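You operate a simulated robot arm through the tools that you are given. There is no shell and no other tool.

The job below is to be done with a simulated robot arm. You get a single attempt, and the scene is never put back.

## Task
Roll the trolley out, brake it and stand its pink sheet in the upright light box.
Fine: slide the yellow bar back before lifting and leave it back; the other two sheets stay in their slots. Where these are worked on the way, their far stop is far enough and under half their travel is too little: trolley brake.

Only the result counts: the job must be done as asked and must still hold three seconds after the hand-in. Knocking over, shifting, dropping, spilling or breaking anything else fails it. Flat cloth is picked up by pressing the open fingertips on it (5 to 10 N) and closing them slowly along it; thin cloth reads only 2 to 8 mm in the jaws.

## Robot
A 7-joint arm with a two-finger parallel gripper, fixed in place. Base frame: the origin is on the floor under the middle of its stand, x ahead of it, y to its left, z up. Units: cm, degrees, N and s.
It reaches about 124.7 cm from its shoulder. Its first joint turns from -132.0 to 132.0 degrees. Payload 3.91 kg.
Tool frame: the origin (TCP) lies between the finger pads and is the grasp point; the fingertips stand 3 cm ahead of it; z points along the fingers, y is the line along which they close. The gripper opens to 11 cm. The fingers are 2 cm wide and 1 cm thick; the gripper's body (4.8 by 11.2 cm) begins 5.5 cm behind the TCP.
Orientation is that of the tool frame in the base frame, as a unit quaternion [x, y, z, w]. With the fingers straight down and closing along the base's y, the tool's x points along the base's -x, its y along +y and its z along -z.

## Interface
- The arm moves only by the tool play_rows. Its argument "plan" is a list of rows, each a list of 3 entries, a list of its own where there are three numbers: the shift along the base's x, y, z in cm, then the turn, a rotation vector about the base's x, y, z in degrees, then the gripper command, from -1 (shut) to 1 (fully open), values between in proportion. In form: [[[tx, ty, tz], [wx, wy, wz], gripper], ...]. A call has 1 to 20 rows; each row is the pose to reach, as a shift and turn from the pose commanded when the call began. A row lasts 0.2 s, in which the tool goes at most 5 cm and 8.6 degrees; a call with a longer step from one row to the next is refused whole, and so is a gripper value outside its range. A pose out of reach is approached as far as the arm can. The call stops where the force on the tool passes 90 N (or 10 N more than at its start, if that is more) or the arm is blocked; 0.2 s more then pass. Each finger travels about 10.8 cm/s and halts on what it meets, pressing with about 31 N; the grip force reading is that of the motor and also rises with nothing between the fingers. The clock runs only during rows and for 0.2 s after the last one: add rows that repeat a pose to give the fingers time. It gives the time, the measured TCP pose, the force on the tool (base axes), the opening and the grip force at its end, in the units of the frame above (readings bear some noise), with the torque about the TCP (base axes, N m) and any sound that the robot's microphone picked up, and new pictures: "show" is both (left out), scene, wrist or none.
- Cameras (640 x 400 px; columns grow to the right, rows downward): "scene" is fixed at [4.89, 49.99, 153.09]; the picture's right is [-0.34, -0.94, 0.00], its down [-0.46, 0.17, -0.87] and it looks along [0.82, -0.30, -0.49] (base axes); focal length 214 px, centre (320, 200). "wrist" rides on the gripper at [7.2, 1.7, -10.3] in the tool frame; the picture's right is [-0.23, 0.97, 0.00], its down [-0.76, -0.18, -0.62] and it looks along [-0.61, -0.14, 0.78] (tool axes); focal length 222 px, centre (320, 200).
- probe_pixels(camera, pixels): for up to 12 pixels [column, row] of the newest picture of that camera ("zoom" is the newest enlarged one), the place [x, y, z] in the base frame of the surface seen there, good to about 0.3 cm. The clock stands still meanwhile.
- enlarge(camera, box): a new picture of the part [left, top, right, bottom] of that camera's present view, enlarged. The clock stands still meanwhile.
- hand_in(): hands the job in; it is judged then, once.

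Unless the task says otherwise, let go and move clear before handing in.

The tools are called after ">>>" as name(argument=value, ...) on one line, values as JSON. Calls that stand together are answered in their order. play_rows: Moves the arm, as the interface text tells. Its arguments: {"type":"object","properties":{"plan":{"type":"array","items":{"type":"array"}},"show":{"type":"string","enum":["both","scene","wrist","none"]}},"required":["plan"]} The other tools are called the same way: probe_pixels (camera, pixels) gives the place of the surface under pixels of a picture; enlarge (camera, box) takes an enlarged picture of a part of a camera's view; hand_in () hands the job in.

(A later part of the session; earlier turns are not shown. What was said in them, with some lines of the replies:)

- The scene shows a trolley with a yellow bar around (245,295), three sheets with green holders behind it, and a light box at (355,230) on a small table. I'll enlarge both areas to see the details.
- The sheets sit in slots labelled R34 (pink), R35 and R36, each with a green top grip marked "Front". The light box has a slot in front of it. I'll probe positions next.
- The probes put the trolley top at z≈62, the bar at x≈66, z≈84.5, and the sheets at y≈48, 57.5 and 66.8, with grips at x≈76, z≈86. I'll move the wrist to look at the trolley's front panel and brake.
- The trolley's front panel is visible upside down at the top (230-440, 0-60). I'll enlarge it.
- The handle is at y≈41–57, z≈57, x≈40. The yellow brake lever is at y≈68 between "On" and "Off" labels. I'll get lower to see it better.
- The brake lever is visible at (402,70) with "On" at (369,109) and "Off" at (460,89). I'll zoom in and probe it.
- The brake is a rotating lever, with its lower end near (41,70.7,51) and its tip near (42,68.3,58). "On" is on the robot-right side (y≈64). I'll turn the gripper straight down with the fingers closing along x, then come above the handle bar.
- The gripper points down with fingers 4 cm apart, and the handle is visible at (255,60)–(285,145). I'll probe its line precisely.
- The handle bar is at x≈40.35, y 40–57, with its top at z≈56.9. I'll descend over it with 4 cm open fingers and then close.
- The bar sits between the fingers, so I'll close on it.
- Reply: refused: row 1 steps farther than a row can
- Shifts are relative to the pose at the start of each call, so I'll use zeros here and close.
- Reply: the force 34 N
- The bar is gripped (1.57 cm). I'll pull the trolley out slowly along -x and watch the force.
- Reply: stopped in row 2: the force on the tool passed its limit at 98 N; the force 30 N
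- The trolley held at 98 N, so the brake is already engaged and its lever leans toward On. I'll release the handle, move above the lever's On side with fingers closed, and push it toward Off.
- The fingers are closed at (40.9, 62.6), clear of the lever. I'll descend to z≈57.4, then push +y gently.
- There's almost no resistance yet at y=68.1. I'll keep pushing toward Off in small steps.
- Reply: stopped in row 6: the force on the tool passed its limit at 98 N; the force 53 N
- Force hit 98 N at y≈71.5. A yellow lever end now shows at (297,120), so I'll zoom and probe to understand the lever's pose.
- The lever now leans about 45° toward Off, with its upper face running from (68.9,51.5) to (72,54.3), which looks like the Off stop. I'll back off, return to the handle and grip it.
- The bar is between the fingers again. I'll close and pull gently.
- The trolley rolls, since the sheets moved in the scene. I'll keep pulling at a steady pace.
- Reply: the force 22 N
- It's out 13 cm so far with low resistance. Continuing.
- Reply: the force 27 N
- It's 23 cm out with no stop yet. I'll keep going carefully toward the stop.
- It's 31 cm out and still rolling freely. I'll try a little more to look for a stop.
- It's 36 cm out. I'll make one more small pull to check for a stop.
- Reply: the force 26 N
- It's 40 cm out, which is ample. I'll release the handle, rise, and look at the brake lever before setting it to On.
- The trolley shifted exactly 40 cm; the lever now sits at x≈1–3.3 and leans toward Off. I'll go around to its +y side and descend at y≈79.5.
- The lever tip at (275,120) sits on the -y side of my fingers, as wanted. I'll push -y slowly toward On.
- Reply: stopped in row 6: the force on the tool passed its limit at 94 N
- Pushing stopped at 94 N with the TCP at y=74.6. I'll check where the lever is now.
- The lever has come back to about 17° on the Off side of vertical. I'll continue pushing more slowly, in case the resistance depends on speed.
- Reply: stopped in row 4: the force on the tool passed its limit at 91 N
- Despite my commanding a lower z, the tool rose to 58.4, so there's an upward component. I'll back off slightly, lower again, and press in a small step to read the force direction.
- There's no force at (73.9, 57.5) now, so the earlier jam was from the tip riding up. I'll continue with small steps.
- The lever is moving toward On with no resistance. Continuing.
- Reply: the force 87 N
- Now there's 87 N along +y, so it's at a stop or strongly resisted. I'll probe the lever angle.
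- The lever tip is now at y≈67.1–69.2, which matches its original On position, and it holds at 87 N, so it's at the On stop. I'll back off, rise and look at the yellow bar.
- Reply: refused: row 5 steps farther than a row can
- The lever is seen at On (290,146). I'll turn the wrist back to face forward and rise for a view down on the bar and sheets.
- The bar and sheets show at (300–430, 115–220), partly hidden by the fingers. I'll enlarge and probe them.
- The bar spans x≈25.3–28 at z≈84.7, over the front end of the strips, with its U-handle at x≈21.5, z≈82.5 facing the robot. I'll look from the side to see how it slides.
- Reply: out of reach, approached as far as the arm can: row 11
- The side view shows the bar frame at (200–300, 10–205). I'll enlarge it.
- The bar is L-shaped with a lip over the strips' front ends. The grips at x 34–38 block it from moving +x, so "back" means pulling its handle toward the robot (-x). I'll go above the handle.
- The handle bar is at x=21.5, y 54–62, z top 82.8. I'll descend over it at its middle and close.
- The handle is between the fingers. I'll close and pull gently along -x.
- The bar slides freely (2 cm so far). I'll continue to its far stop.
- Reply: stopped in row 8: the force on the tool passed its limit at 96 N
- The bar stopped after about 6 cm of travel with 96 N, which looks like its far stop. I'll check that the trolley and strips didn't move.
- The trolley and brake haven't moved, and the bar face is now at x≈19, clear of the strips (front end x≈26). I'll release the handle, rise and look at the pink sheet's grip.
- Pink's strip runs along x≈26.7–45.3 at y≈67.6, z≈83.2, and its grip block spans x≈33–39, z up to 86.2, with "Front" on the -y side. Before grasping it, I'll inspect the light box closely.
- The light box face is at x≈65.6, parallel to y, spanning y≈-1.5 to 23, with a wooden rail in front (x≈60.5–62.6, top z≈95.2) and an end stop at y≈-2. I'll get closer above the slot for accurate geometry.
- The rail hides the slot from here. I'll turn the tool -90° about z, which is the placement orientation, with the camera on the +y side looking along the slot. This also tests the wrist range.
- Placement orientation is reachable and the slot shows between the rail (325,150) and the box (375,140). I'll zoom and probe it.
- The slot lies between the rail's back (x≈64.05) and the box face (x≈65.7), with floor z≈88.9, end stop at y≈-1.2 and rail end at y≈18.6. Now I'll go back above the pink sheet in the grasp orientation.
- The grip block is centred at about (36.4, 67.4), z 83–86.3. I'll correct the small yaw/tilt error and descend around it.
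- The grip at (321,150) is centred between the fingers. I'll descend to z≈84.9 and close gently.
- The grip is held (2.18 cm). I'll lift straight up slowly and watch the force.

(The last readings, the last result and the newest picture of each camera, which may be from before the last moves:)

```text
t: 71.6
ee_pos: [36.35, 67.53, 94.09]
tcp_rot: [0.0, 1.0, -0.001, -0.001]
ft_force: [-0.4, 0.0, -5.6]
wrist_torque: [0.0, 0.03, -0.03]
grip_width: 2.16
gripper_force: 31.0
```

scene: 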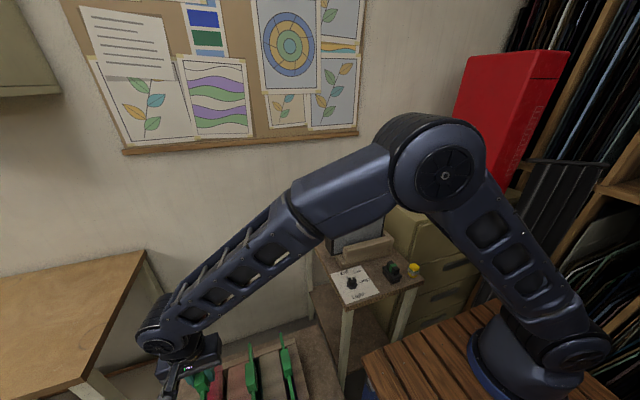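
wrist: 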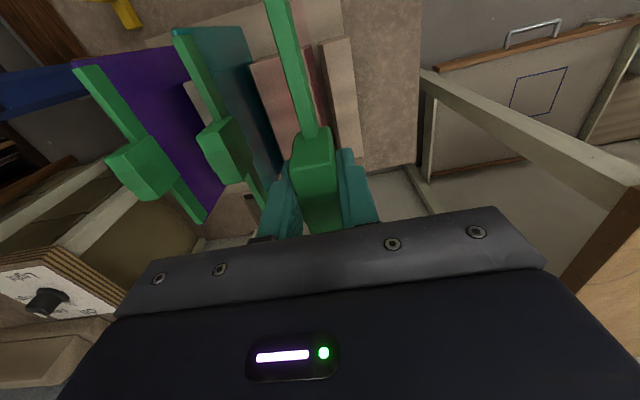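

It lifts cleanly (about 5.6 N). I'll continue straight up to about z=133.

>>> play_rows(plan=[[[0, 0, 2], [0, 0, 0], -1], [[0, 0, 4.5], [0, 0, 0], -1], [[0, 0, 7.5], [0, 0, 0], -1], [[0, 0, 10.5], [0, 0, 0], -1], [[0, 0, 13.5], [0, 0, 0], -1], [[0, 0, 16.5], [0, 0, 0], -1], [[0, 0, 19.5], [0, 0, 0], -1], [[0, 0, 22.5], [0, 0, 0], -1], [[0, 0, 25.5], [0, 0, 0], -1], [[0, 0, 28.5], [0, 0, 0], -1], [[0, 0, 31.5], [0, 0, 0], -1], [[0, 0, 34.5], [0, 0, 0], -1], [[0, 0, 37.5], [0, 0, 0], -1], [[0, 0, 39], [0, 0, 0], -1]], show="both")

```text
t: 74.6
ee_pos: [36.38, 67.42, 132.97]
tcp_rot: [0.0, 1.0, 0.0, 0.0]
ft_force: [-0.3, 0.5, -6.7]
wrist_torque: [-0.01, -0.01, -0.01]
grip_width: 2.18
gripper_force: 31.4
```

scene: 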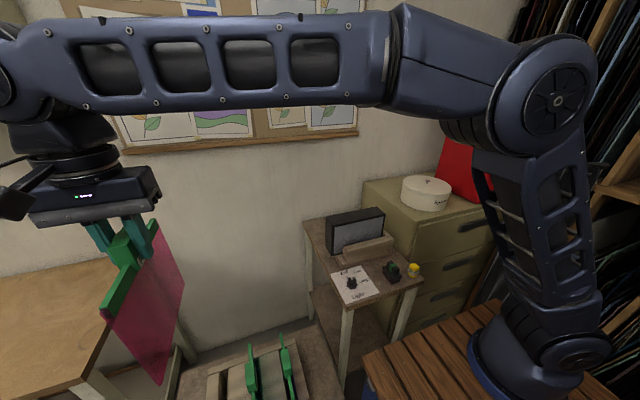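
wrist: 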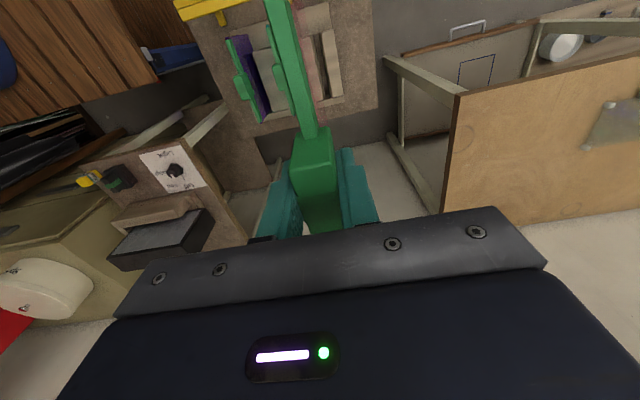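

Pink is free and hanging straight, and the other two sheets remain. I'll measure the sheet's extents from the scene view.

>>> probe_pixels(camera="scene", pixels=[[108, 313], [150, 235], [112, 322], [158, 380], [160, 370], [182, 290], [155, 240], [140, 330], [122, 250], [165, 360]])

>>> enlarge(camera="scene", box=[80, 200, 200, 400])

```text
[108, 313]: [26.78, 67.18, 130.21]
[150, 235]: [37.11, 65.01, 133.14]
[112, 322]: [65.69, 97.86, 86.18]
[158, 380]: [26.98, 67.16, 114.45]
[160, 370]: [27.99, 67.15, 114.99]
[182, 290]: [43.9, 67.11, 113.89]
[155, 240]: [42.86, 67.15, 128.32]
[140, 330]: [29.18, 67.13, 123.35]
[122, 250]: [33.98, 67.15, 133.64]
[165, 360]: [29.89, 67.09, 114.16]
```

```text
2.00 times, centred on (140, 300) of scene
```

zoom: 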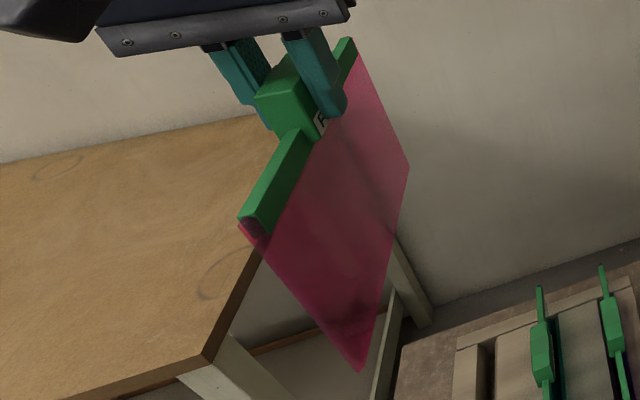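

The sheet is about 0.6 cm thick and 18.6 cm wide, with its bottom about 19.2 cm below the TCP. I'll carry it over the slot at height while turning -90° so "Front" faces the robot.

>>> play_rows(plan=[[[0.8, -1.6, 0], [0, 0, -2.5], -1], [[2.4, -4.9, 0], [0, 0, -7.5], -1], [[4.0, -8.1, 0], [0, 0, -12.5], -1], [[5.5, -11.3, 0], [0, 0, -17.5], -1], [[7.1, -14.6, 0], [0, 0, -22.5], -1], [[8.7, -17.8, 0], [0, 0, -27.5], -1], [[10.3, -21.0, 0], [0, 0, -32.5], -1], [[11.9, -24.3, 0], [0, 0, -37.5], -1], [[13.5, -27.5, 0], [0, 0, -42.5], -1], [[15.0, -30.7, 0], [0, 0, -47.5], -1], [[16.6, -34.0, 0], [0, 0, -52.5], -1], [[18.2, -37.2, 0], [0, 0, -57.5], -1], [[19.8, -40.4, 0], [0, 0, -62.5], -1], [[21.4, -43.7, 0], [0, 0, -67.5], -1], [[23.0, -46.9, 0], [0, 0, -72.5], -1], [[24.6, -50.1, 0], [0, 0, -77.5], -1], [[26.1, -53.4, 0], [0, 0, -82.5], -1], [[27.7, -56.6, 0], [0, 0, -87.5], -1], [[28.5, -58.2, 0], [0, 0, -90], -1], [[28.5, -58.2, 0], [0, 0, -90], -1]], show="both")

```text
t: 78.8
ee_pos: [65.06, 9.18, 133.15]
tcp_rot: [0.708, 0.707, -0.001, -0.001]
ft_force: [0.4, 0.5, -6.5]
wrist_torque: [0.03, 0.05, 0.02]
grip_width: 2.19
gripper_force: 31.2
```

scene: 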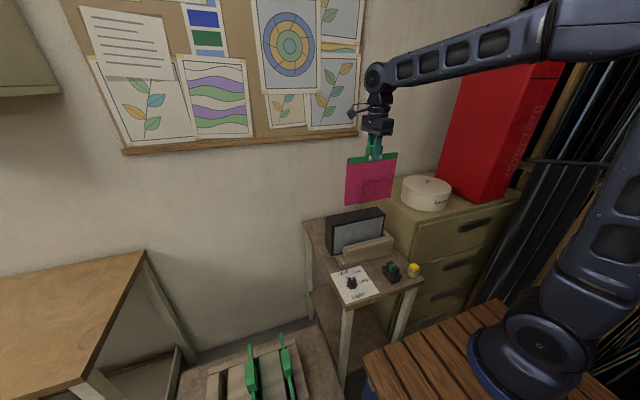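
wrist: 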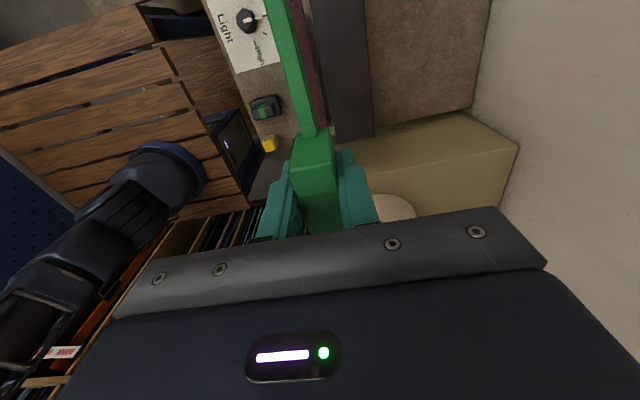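

The sheet is now above the light box with its front facing the robot. I'll zoom in and probe sheet edges against the box and rail.

>>> enlarge(camera="scene", box=[310, 130, 430, 270])

>>> probe_pixels(camera="scene", pixels=[[348, 200], [365, 200], [388, 194], [391, 165], [350, 165], [370, 180], [348, 203], [390, 196], [372, 163], [346, 180], [394, 175]])

```text
2.86 times, centred on (370, 200) of scene
```

zoom: 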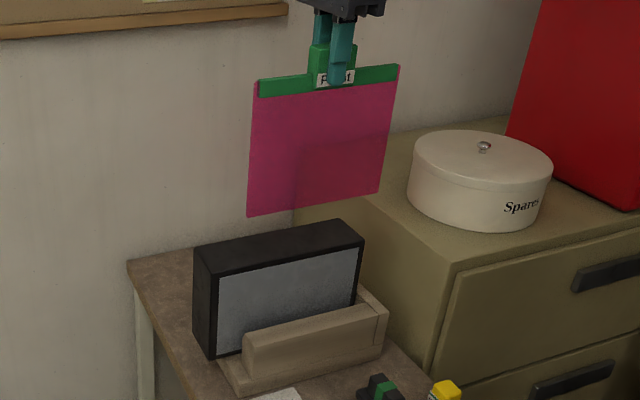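

```text
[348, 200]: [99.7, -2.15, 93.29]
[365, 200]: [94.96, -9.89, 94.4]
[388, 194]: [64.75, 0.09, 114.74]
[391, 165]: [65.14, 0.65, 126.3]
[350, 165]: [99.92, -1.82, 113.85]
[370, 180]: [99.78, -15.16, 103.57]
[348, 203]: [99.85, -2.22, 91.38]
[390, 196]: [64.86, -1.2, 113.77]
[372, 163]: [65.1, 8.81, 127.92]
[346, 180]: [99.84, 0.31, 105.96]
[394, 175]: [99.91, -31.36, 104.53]
```

The sheet's front face is at x≈64.8, its bottom is about 19.9 below the TCP, and its y-range is about -0.5 to 19. I'll nudge to x≈64.87, y≈9.5 and lower until the bottom is just above the rail.

>>> play_rows(plan=[[[-0.15, 0.35, -1], [0, 0, 0], -1], [[-0.15, 0.35, -3.5], [0, 0, 0], -1], [[-0.15, 0.35, -6], [0, 0, 0], -1], [[-0.15, 0.35, -8.5], [0, 0, 0], -1], [[-0.15, 0.35, -11], [0, 0, 0], -1], [[-0.15, 0.35, -13.5], [0, 0, 0], -1], [[-0.15, 0.35, -15.5], [0, 0, 0], -1], [[-0.15, 0.35, -16.5], [0, 0, 0], -1], [[-0.15, 0.35, -16.5], [0, 0, 0], -1]], show="both")

```text
t: 80.8
ee_pos: [64.7, 9.57, 116.51]
tcp_rot: [0.707, 0.708, 0.0, 0.0]
ft_force: [0.5, 0.4, -6.6]
wrist_torque: [0.03, -0.02, 0.03]
grip_width: 2.2
gripper_force: 30.8
```

scene: 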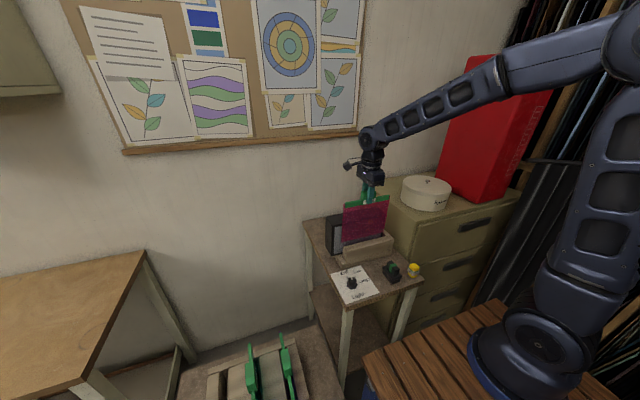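
wrist: 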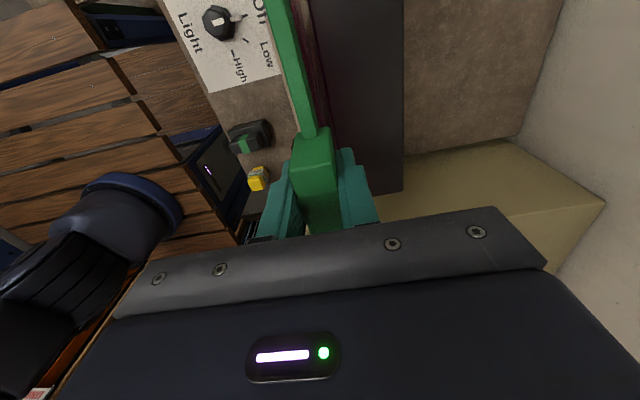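

>>> enlarge(camera="scene", box=[315, 190, 405, 270])

>>> enlarge(camera="wrist", box=[230, 0, 410, 150])

```text
5.00 times, centred on (360, 230) of scene
```

zoom: 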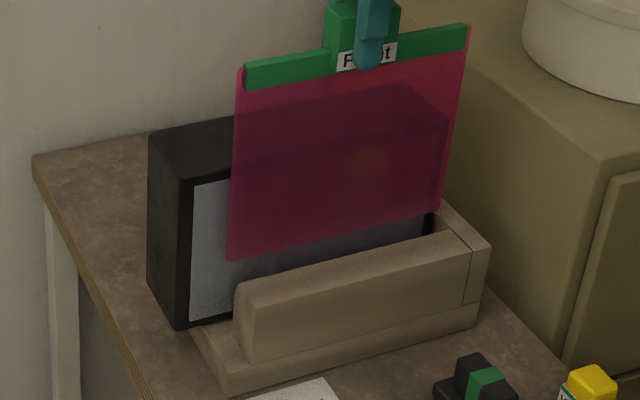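

```text
2.67 times, centred on (320, 75) of wrist
```

zoom: 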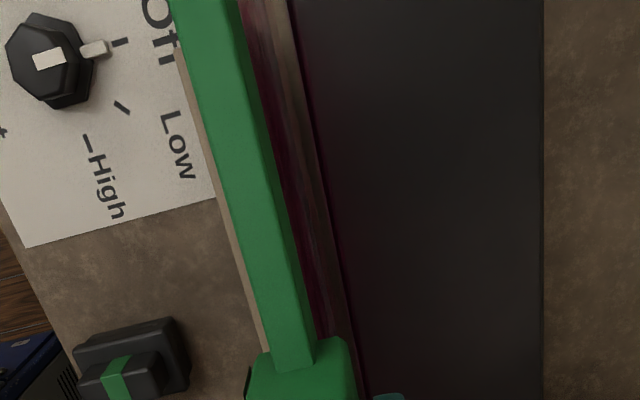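

Before lowering, I need to check the sheet's right edge against the end stop. I'll probe these with the zoomed scene view.

>>> enlarge(camera="scene", box=[360, 205, 405, 265])

```text
6.67 times, centred on (382, 235) of scene
```

zoom: 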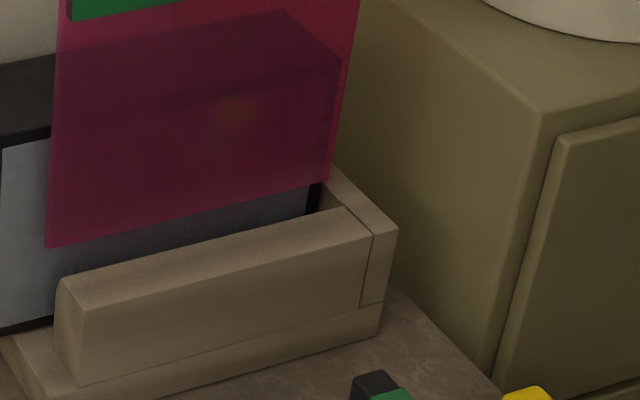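

>>> probe_pixels(camera="zoom", pixels=[[345, 200], [360, 215], [385, 225], [350, 190], [338, 178], [367, 270], [380, 270], [325, 172], [345, 215], [330, 205], [65, 285], [335, 195]])

>>> probe_pixels(camera="zoom", pixels=[[340, 100], [335, 140], [330, 165], [327, 176], [322, 180], [52, 240], [60, 200], [48, 245], [343, 70], [300, 185], [200, 208], [55, 150]])

```text
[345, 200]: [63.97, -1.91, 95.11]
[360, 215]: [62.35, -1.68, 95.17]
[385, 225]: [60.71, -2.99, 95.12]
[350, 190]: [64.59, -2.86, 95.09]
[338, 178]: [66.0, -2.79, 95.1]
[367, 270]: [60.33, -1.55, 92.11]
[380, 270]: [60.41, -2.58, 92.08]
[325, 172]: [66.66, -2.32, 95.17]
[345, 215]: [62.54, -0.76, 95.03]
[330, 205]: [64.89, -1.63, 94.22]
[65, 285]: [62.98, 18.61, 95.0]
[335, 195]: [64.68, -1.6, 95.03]
```

```text
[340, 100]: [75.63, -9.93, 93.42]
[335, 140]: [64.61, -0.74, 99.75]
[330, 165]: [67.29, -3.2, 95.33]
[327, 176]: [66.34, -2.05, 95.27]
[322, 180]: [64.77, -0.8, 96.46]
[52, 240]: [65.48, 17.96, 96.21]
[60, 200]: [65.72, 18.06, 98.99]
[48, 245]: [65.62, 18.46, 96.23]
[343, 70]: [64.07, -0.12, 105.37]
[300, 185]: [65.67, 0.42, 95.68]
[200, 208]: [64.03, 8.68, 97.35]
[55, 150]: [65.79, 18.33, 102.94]
```

The end stop's inner face is at y≈-1.6 and the sheet's right edge is at y≈-0.8, with the bottom at z≈96.3. Clearances look fine, so I'll shift +0.15 in x and lower into the slot slowly.

>>> play_rows(plan=[[[0.15, 0.1, -0.5], [0, 0, 0], -1], [[0.15, 0.1, -1.2], [0, 0, 0], -1], [[0.15, 0.1, -2], [0, 0, 0], -1], [[0.15, 0.1, -2.8], [0, 0, 0], -1], [[0.15, 0.1, -3.6], [0, 0, 0], -1], [[0.15, 0.1, -4.4], [0, 0, 0], -1]], show="both")

```text
t: 82.2
ee_pos: [64.91, 9.77, 112.3]
tcp_rot: [0.707, 0.707, 0.0, 0.0]
ft_force: [0.2, -0.7, -6.0]
wrist_torque: [0.02, 0.02, -0.03]
grip_width: 2.22
gripper_force: 31.3
```

scene: 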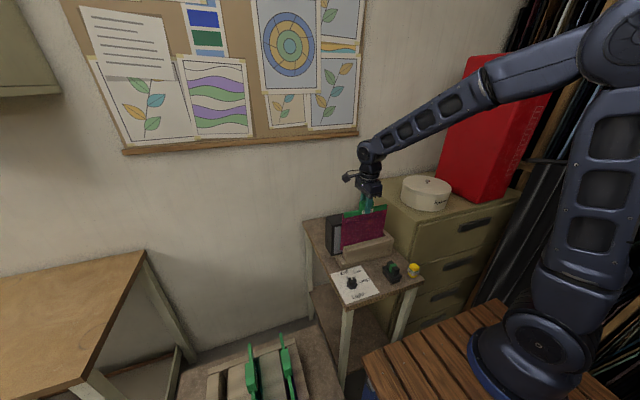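
wrist: 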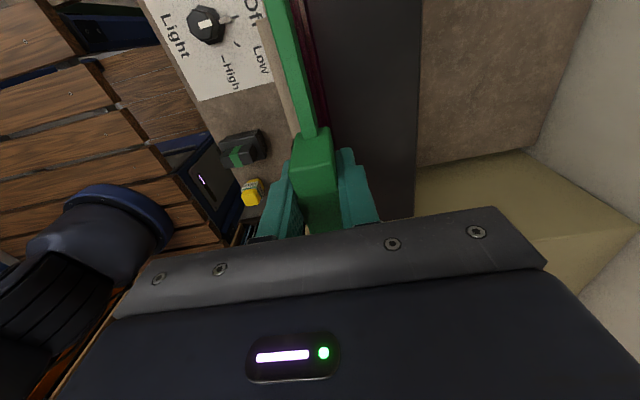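

>>> enlarge(camera="scene", box=[325, 195, 405, 265])

```text
5.71 times, centred on (365, 230) of scene
```

zoom: 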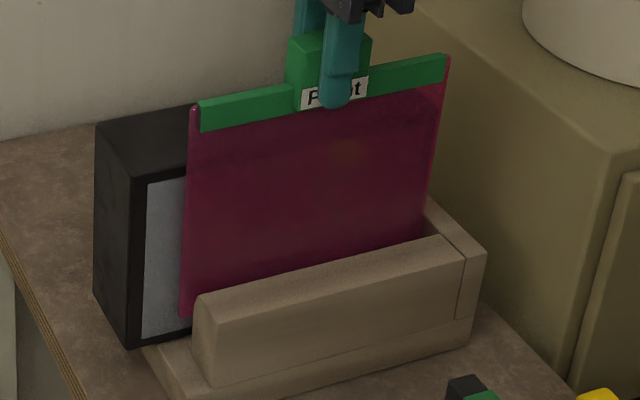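

The sheet's lower edge is behind the rail with no contact force. I'll continue down slowly toward the floor.

>>> play_rows(plan=[[[0, 0, -0.5], [0, 0, 0], -1], [[0, 0, -1], [0, 0, 0], -1], [[0, 0, -1.5], [0, 0, 0], -1], [[0, 0, -2], [0, 0, 0], -1], [[0, 0, -2.4], [0, 0, 0], -1], [[0, 0, -2.7], [0, 0, 0], -1]], show="wrist")

```text
t: 83.6
ee_pos: [64.84, 9.76, 109.36]
tcp_rot: [0.707, 0.707, 0.0, 0.0]
ft_force: [0.0, -0.3, -6.3]
wrist_torque: [0.02, 0.02, -0.02]
grip_width: 2.19
gripper_force: 31.1
```

wrist: 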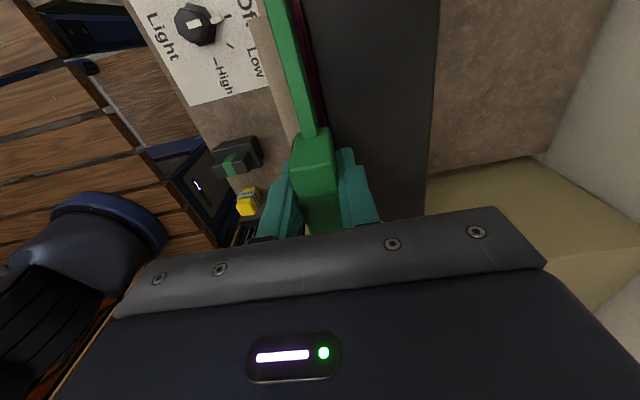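

There's still no floor contact; the weight reads about 6.3 N. I'll go down in fine steps.

>>> play_rows(plan=[[[0, 0, -0.15], [0, 0, 0], -1], [[0, 0, -0.3], [0, 0, 0], -1], [[0, 0, -0.4], [0, 0, 0], -1]], show="none")

```text
t: 84.4
ee_pos: [64.95, 9.7, 108.96]
tcp_rot: [0.707, 0.707, -0.001, 0.0]
ft_force: [-0.2, 1.0, -6.6]
wrist_torque: [0.03, -0.04, 0.0]
grip_width: 2.18
gripper_force: 31.1
```

>>> play_rows(plan=[[[0, 0, -0.1], [0, 0, 0], -1], [[0, 0, -0.2], [0, 0, 0], -1], [[0, 0, -0.3], [0, 0, 0], -1]], show="wrist")

>>> enlarge(camera="scene", box=[325, 195, 405, 265])

```text
t: 85.2
ee_pos: [64.9, 9.76, 108.9]
tcp_rot: [0.707, 0.707, 0.0, 0.001]
ft_force: [-5.0, -5.5, 28.6]
wrist_torque: [0.0, 0.9, 0.09]
grip_width: 2.09
gripper_force: 31.5
```

wrist: 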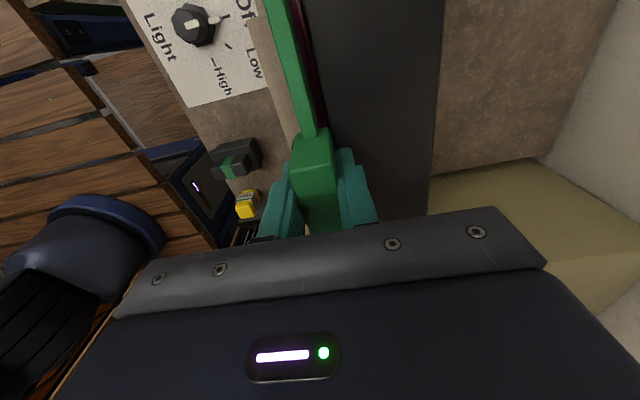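

```text
5.71 times, centred on (365, 230) of scene
```

zoom: 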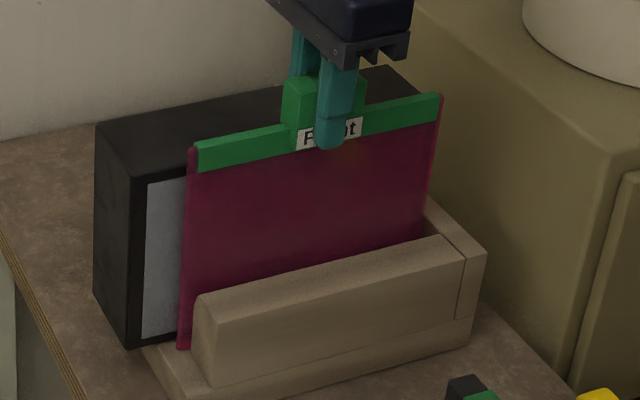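

Contact came at z≈108.9 with 28 N upward; the torque matches the sheet's bottom edge resting on the floor. I'll ease up slightly and lean the top back about 2° toward the box face so it rests stably.

>>> play_rows(plan=[[[0, 0, 0.15], [0, 0, 0], -1], [[0.2, 0, 0.2], [0, 0.6, 0], -1], [[0.4, 0, 0.2], [0, 1.2, 0], -1], [[0.6, 0, 0.2], [0, 1.8, 0], -1]], show="wrist")

>>> enlarge(camera="scene", box=[325, 195, 405, 265])

```text
t: 86.2
ee_pos: [65.45, 9.84, 108.99]
tcp_rot: [0.707, 0.707, -0.013, -0.011]
ft_force: [1.4, -0.9, -1.8]
wrist_torque: [0.36, -0.17, -0.12]
grip_width: 2.18
gripper_force: 30.9
```

wrist: 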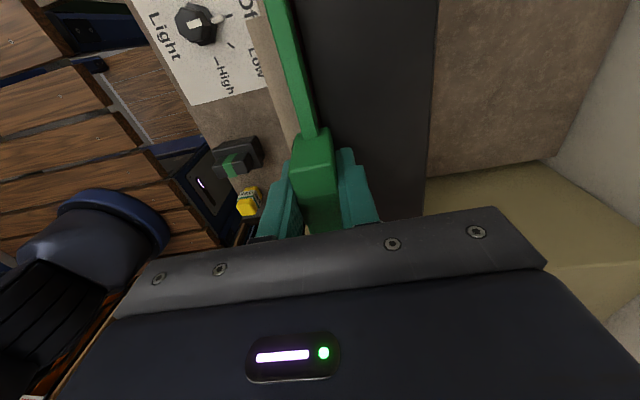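

```text
5.71 times, centred on (365, 230) of scene
```

zoom: 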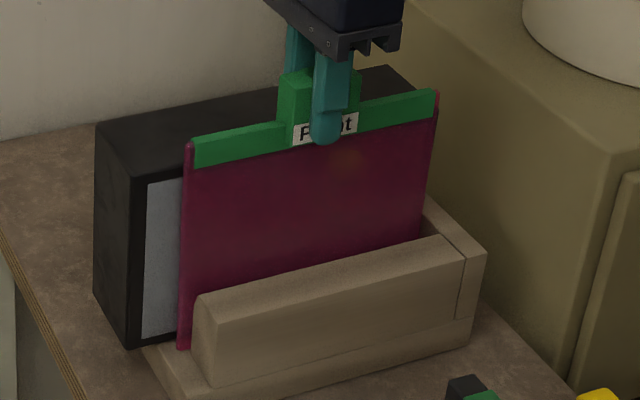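

It now leans slightly back with light forces. I'll open the fingers gradually.

>>> play_rows(plan=[[[0, 0, 0], [0, 0, 0], -0.6], [[0, 0, 0], [0, 0, 0], -0.5], [[0, 0, 0], [0, 0, 0], -0.4], [[0, 0, 0], [0, 0, 0], -0.3], [[0, 0, 0], [0, 0, 0], -0.3]], show="wrist")

>>> enlarge(camera="scene", box=[325, 195, 405, 265])

```text
t: 87.4
ee_pos: [65.48, 9.63, 109.0]
tcp_rot: [0.707, 0.707, -0.011, -0.011]
ft_force: [-0.2, 0.9, -0.5]
wrist_torque: [0.0, -0.01, 0.01]
grip_width: 3.86
gripper_force: 0.0
```

wrist: 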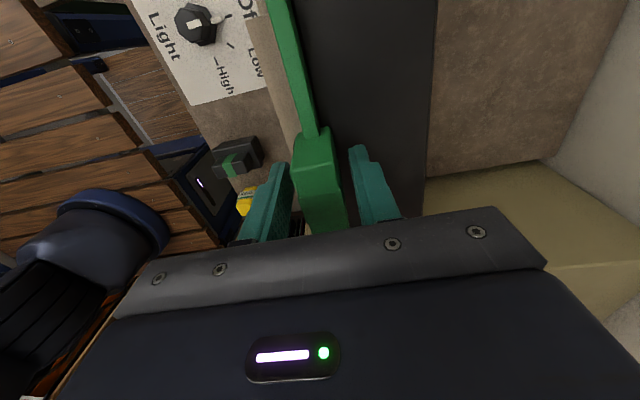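

```text
5.71 times, centred on (365, 230) of scene
```

zoom: 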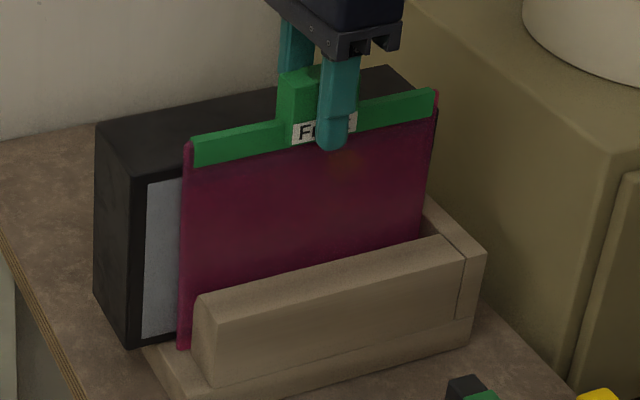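

The sheet stays standing and leaning back, and the fingers are clear on both sides. I'll rise straight up slowly.

>>> play_rows(plan=[[[0, 0, 1], [0, 0, 0], -0.2], [[0, 0, 2.5], [0, 0, 0], -0.2], [[0, 0, 5], [0, 0, 0], -0.2], [[0, 0, 8.5], [0, 0, 0], -0.2], [[0, 0, 12.5], [0, 0, 0], -0.2], [[0, 0, 16], [0, 0, 0], -0.2]], show="both")

>>> enlarge(camera="scene", box=[315, 190, 405, 265])

```text
t: 88.8
ee_pos: [65.36, 9.72, 124.79]
tcp_rot: [0.707, 0.707, -0.013, -0.012]
ft_force: [-0.4, 0.1, -1.1]
wrist_torque: [0.0, 0.0, 0.0]
grip_width: 4.37
gripper_force: 0.0
```

scene: 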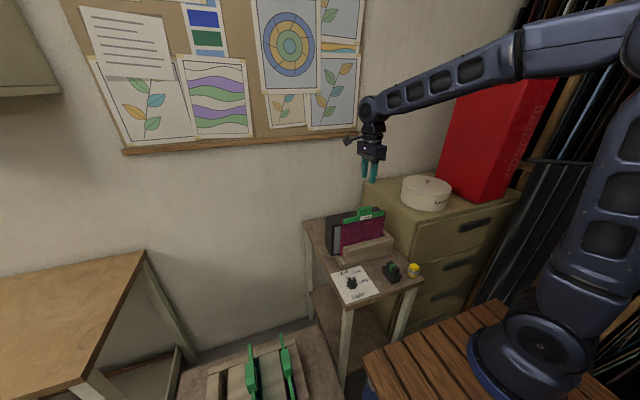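
wrist: 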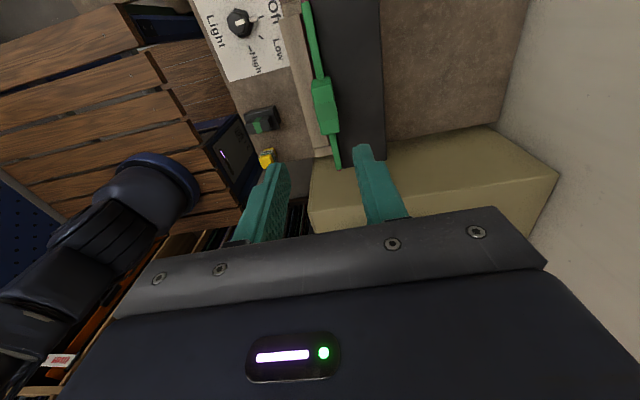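

```text
5.33 times, centred on (360, 228) of scene
```

zoom: 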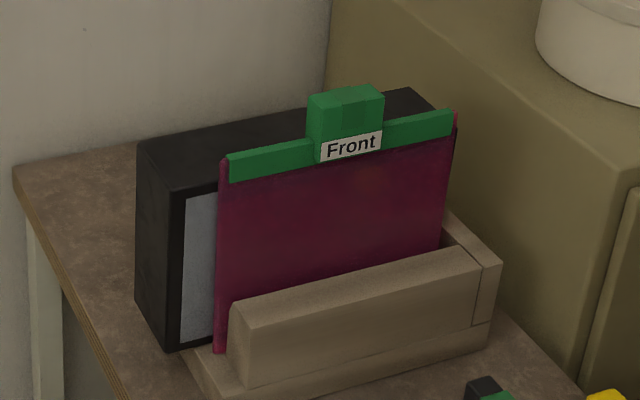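

The pink sheet stands in the slot, leaning on the box face with "Front" toward the robot. I'll move clear and check the trolley, brake and bar once more.

>>> play_rows(plan=[[[0, 0, 4], [0, 0, 0], -0.2], [[-2, 1.5, 6], [0, 0, 4], -0.5], [[-5.5, 4.2, 6], [0, 0, 10], -0.8], [[-9, 6.9, 6], [0, 0, 16], -1], [[-12.5, 9.6, 6], [0, 0, 22], -1], [[-16, 12.3, 6], [0, 0, 28], -1], [[-19.5, 15, 6], [0, 0, 34], -1], [[-23, 17.7, 6], [0, 0, 40], -1], [[-26.5, 20.4, 6], [0, 0, 46], -1], [[-30, 23.1, 6], [0, 0, 52], -1], [[-33.5, 25.8, 6], [0, 0, 58], -1], [[-37, 28.5, 6], [0, 0, 64], -1], [[-40.5, 31.2, 6], [0, 0, 70], -1], [[-44, 33.9, 6], [0, 0, 76], -1], [[-47.5, 36.6, 6], [0, 0, 82], -1], [[-51, 39.3, 5], [0, 0, 86], -1], [[-54, 42, 3], [0, 0, 90], -1], [[-57, 44, 1], [0, 0, 90], -1], [[-59, 45, -1], [0, 0, 90], -1]], show="both")

```text
t: 92.8
ee_pos: [6.31, 54.7, 123.99]
tcp_rot: [0.0, 1.0, -0.016, 0.001]
ft_force: [-0.3, -0.5, -0.1]
wrist_torque: [0.0, 0.02, -0.02]
grip_width: 0.01
gripper_force: 30.0
```

scene: 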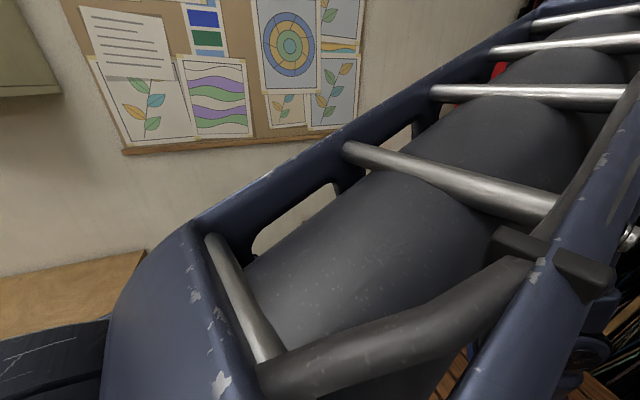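
wrist: 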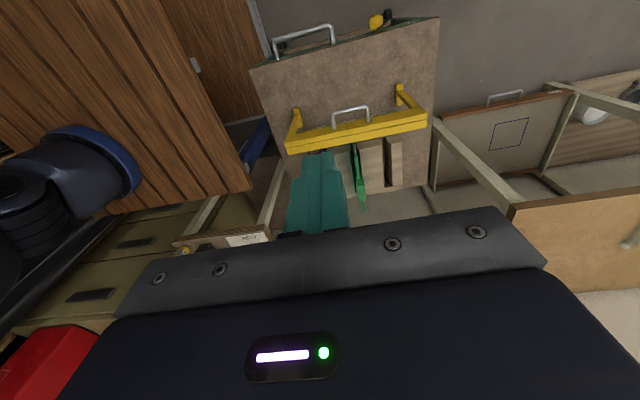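

>>> enlarge(camera="wrist", box=[240, 0, 450, 220])

>>> probe_pixels(camera="wrist", pixels=[[377, 21], [335, 35], [355, 130], [420, 120], [300, 140], [360, 180], [437, 22], [255, 75], [350, 112], [294, 125], [400, 95]])

```text
1.82 times, centred on (345, 110) of wrist
```

zoom: 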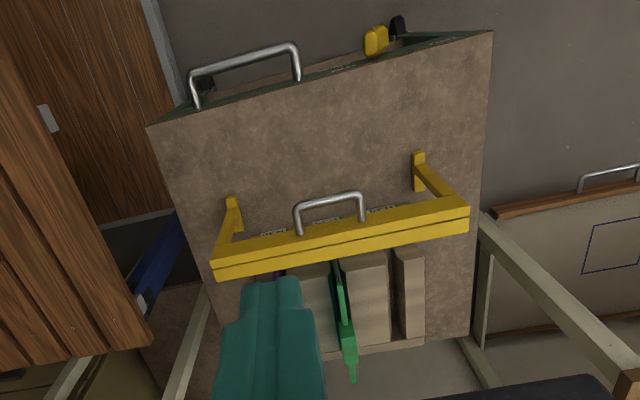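

```text
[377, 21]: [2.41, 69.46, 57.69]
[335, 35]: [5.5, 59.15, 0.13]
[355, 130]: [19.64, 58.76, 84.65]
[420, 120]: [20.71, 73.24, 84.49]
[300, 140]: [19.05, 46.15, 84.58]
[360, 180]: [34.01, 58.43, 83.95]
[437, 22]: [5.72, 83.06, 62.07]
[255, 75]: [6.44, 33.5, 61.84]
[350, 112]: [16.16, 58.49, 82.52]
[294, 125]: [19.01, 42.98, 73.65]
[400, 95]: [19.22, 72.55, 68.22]
```

The bar is still back (x≈19), and the trolley front and other sheet positions are unchanged. I'll take a closer look at the brake lever and the remaining two sheets.

>>> enlarge(camera="wrist", box=[345, 0, 415, 45])

>>> probe_pixels(camera="wrist", pixels=[[371, 22], [374, 20], [381, 18], [377, 27], [384, 20], [372, 27], [382, 25], [386, 14]])

```text
8.89 times, centred on (380, 22) of wrist
```

zoom: 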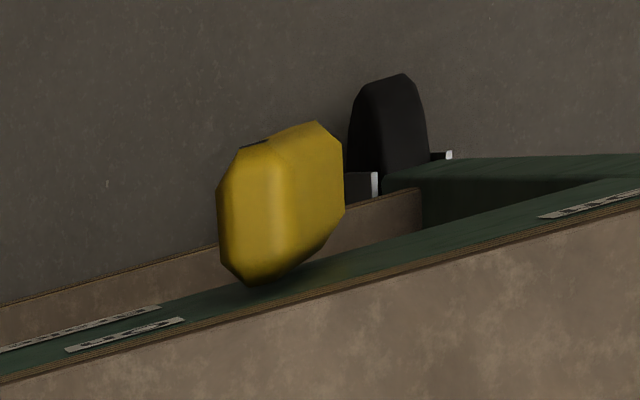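

```text
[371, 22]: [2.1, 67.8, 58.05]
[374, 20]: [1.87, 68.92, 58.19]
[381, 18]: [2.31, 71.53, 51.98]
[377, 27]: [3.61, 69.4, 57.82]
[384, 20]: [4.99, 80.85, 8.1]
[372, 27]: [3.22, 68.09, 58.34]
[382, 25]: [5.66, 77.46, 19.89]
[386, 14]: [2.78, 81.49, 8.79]
```

The lever tip is at y≈68.5, its On-stop position. I'll move to a neutral high pose so the scene camera can confirm everything.

>>> play_rows(plan=[[[3.2, -2.9, 1.8], [0, 0, 0], -0.5], [[6.4, -5.8, 3.5], [0, 0, 0], 0], [[9.7, -8.7, 5.3], [0, 0, 0], 0], [[12.9, -11.6, 7], [0, 0, 0], 0], [[16.1, -14.5, 8.8], [0, 0, 0], 0], [[19.3, -17.3, 10.5], [0, 0, 0], 0], [[22.6, -20.2, 12.3], [0, 0, 0], 0], [[25.8, -23.1, 14], [0, 0, 0], 0], [[29, -26, 15.8], [0, 0, 0], 0], [[32.2, -28.9, 17.5], [0, 0, 0], 0], [[35.5, -31.8, 19.3], [0, 0, 0], 0], [[38.7, -34.7, 21], [0, 0, 0], 0]], show="both")

>>> enlarge(camera="scene", box=[310, 190, 410, 275])

>>> enlarge(camera="scene", box=[160, 300, 340, 400])

```text
t: 95.4
ee_pos: [45.34, 20.22, 145.0]
tcp_rot: [0.0, 1.0, -0.017, 0.0]
ft_force: [0.2, -0.7, -0.4]
wrist_torque: [-0.03, -0.04, -0.02]
grip_width: 5.48
gripper_force: 0.0
```

scene: 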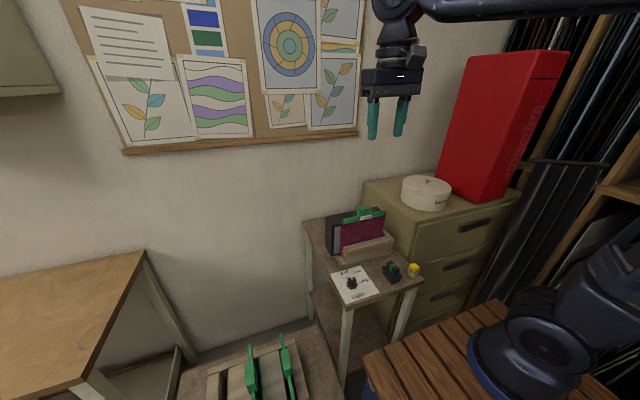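
wrist: 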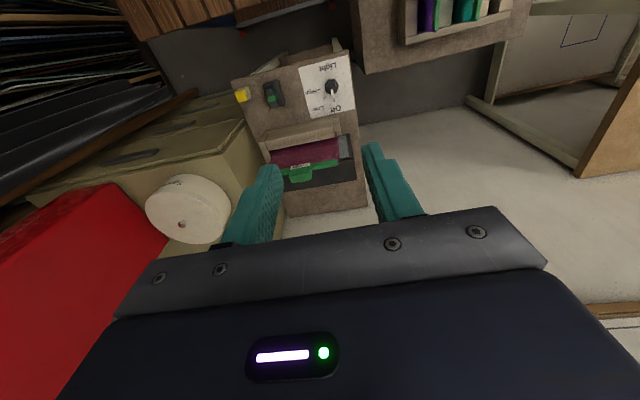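

```text
4.71 times, centred on (360, 232) of scene
```

zoom: 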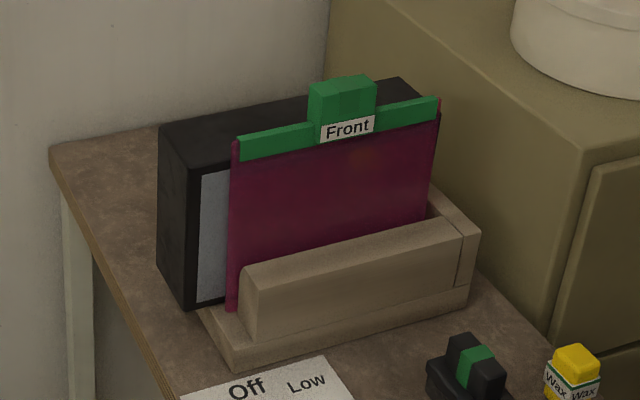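

```text
3.56 times, centred on (250, 350) of scene
```

zoom: 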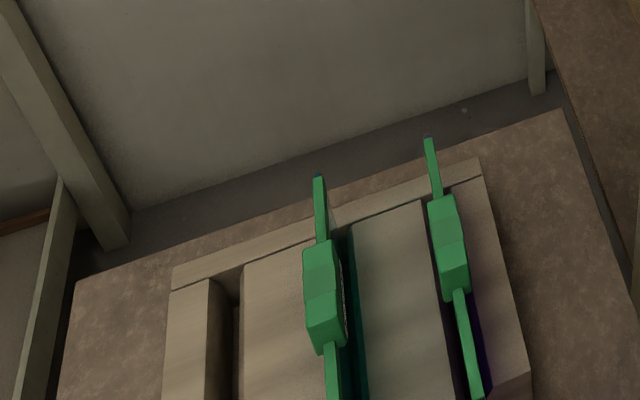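

The pink sheet stands in the light box with "Front" outward. The trolley is out with the brake On, the bar is back, the other two sheets are still in their slots, and the arm is clear. I'm handing in.

>>> hand_in()

```text
The job is handed in.
```

The pink sheet is standing in the light box with its "Front" label facing out. It leans slightly back against the box face. The job is handed in, but I haven't seen the verdict.

- **Trolley:** I rolled it out about 40 cm. The brake was already on at the start, so I took it off, rolled the trolley, then pushed the lever back to its On stop, where it held against 87 N. I never reached an end stop on the roll-out, so 40 cm was my own choice of distance.
- **Yellow bar:** I slid it back about 6 cm toward the robot, to its stop, before lifting. It was still there at the last check.
- **Other two sheets:** both were still in their slots when I last looked, and nothing else had shifted.
- **Arm:** it let go of the sheet and moved well clear before I handed in.
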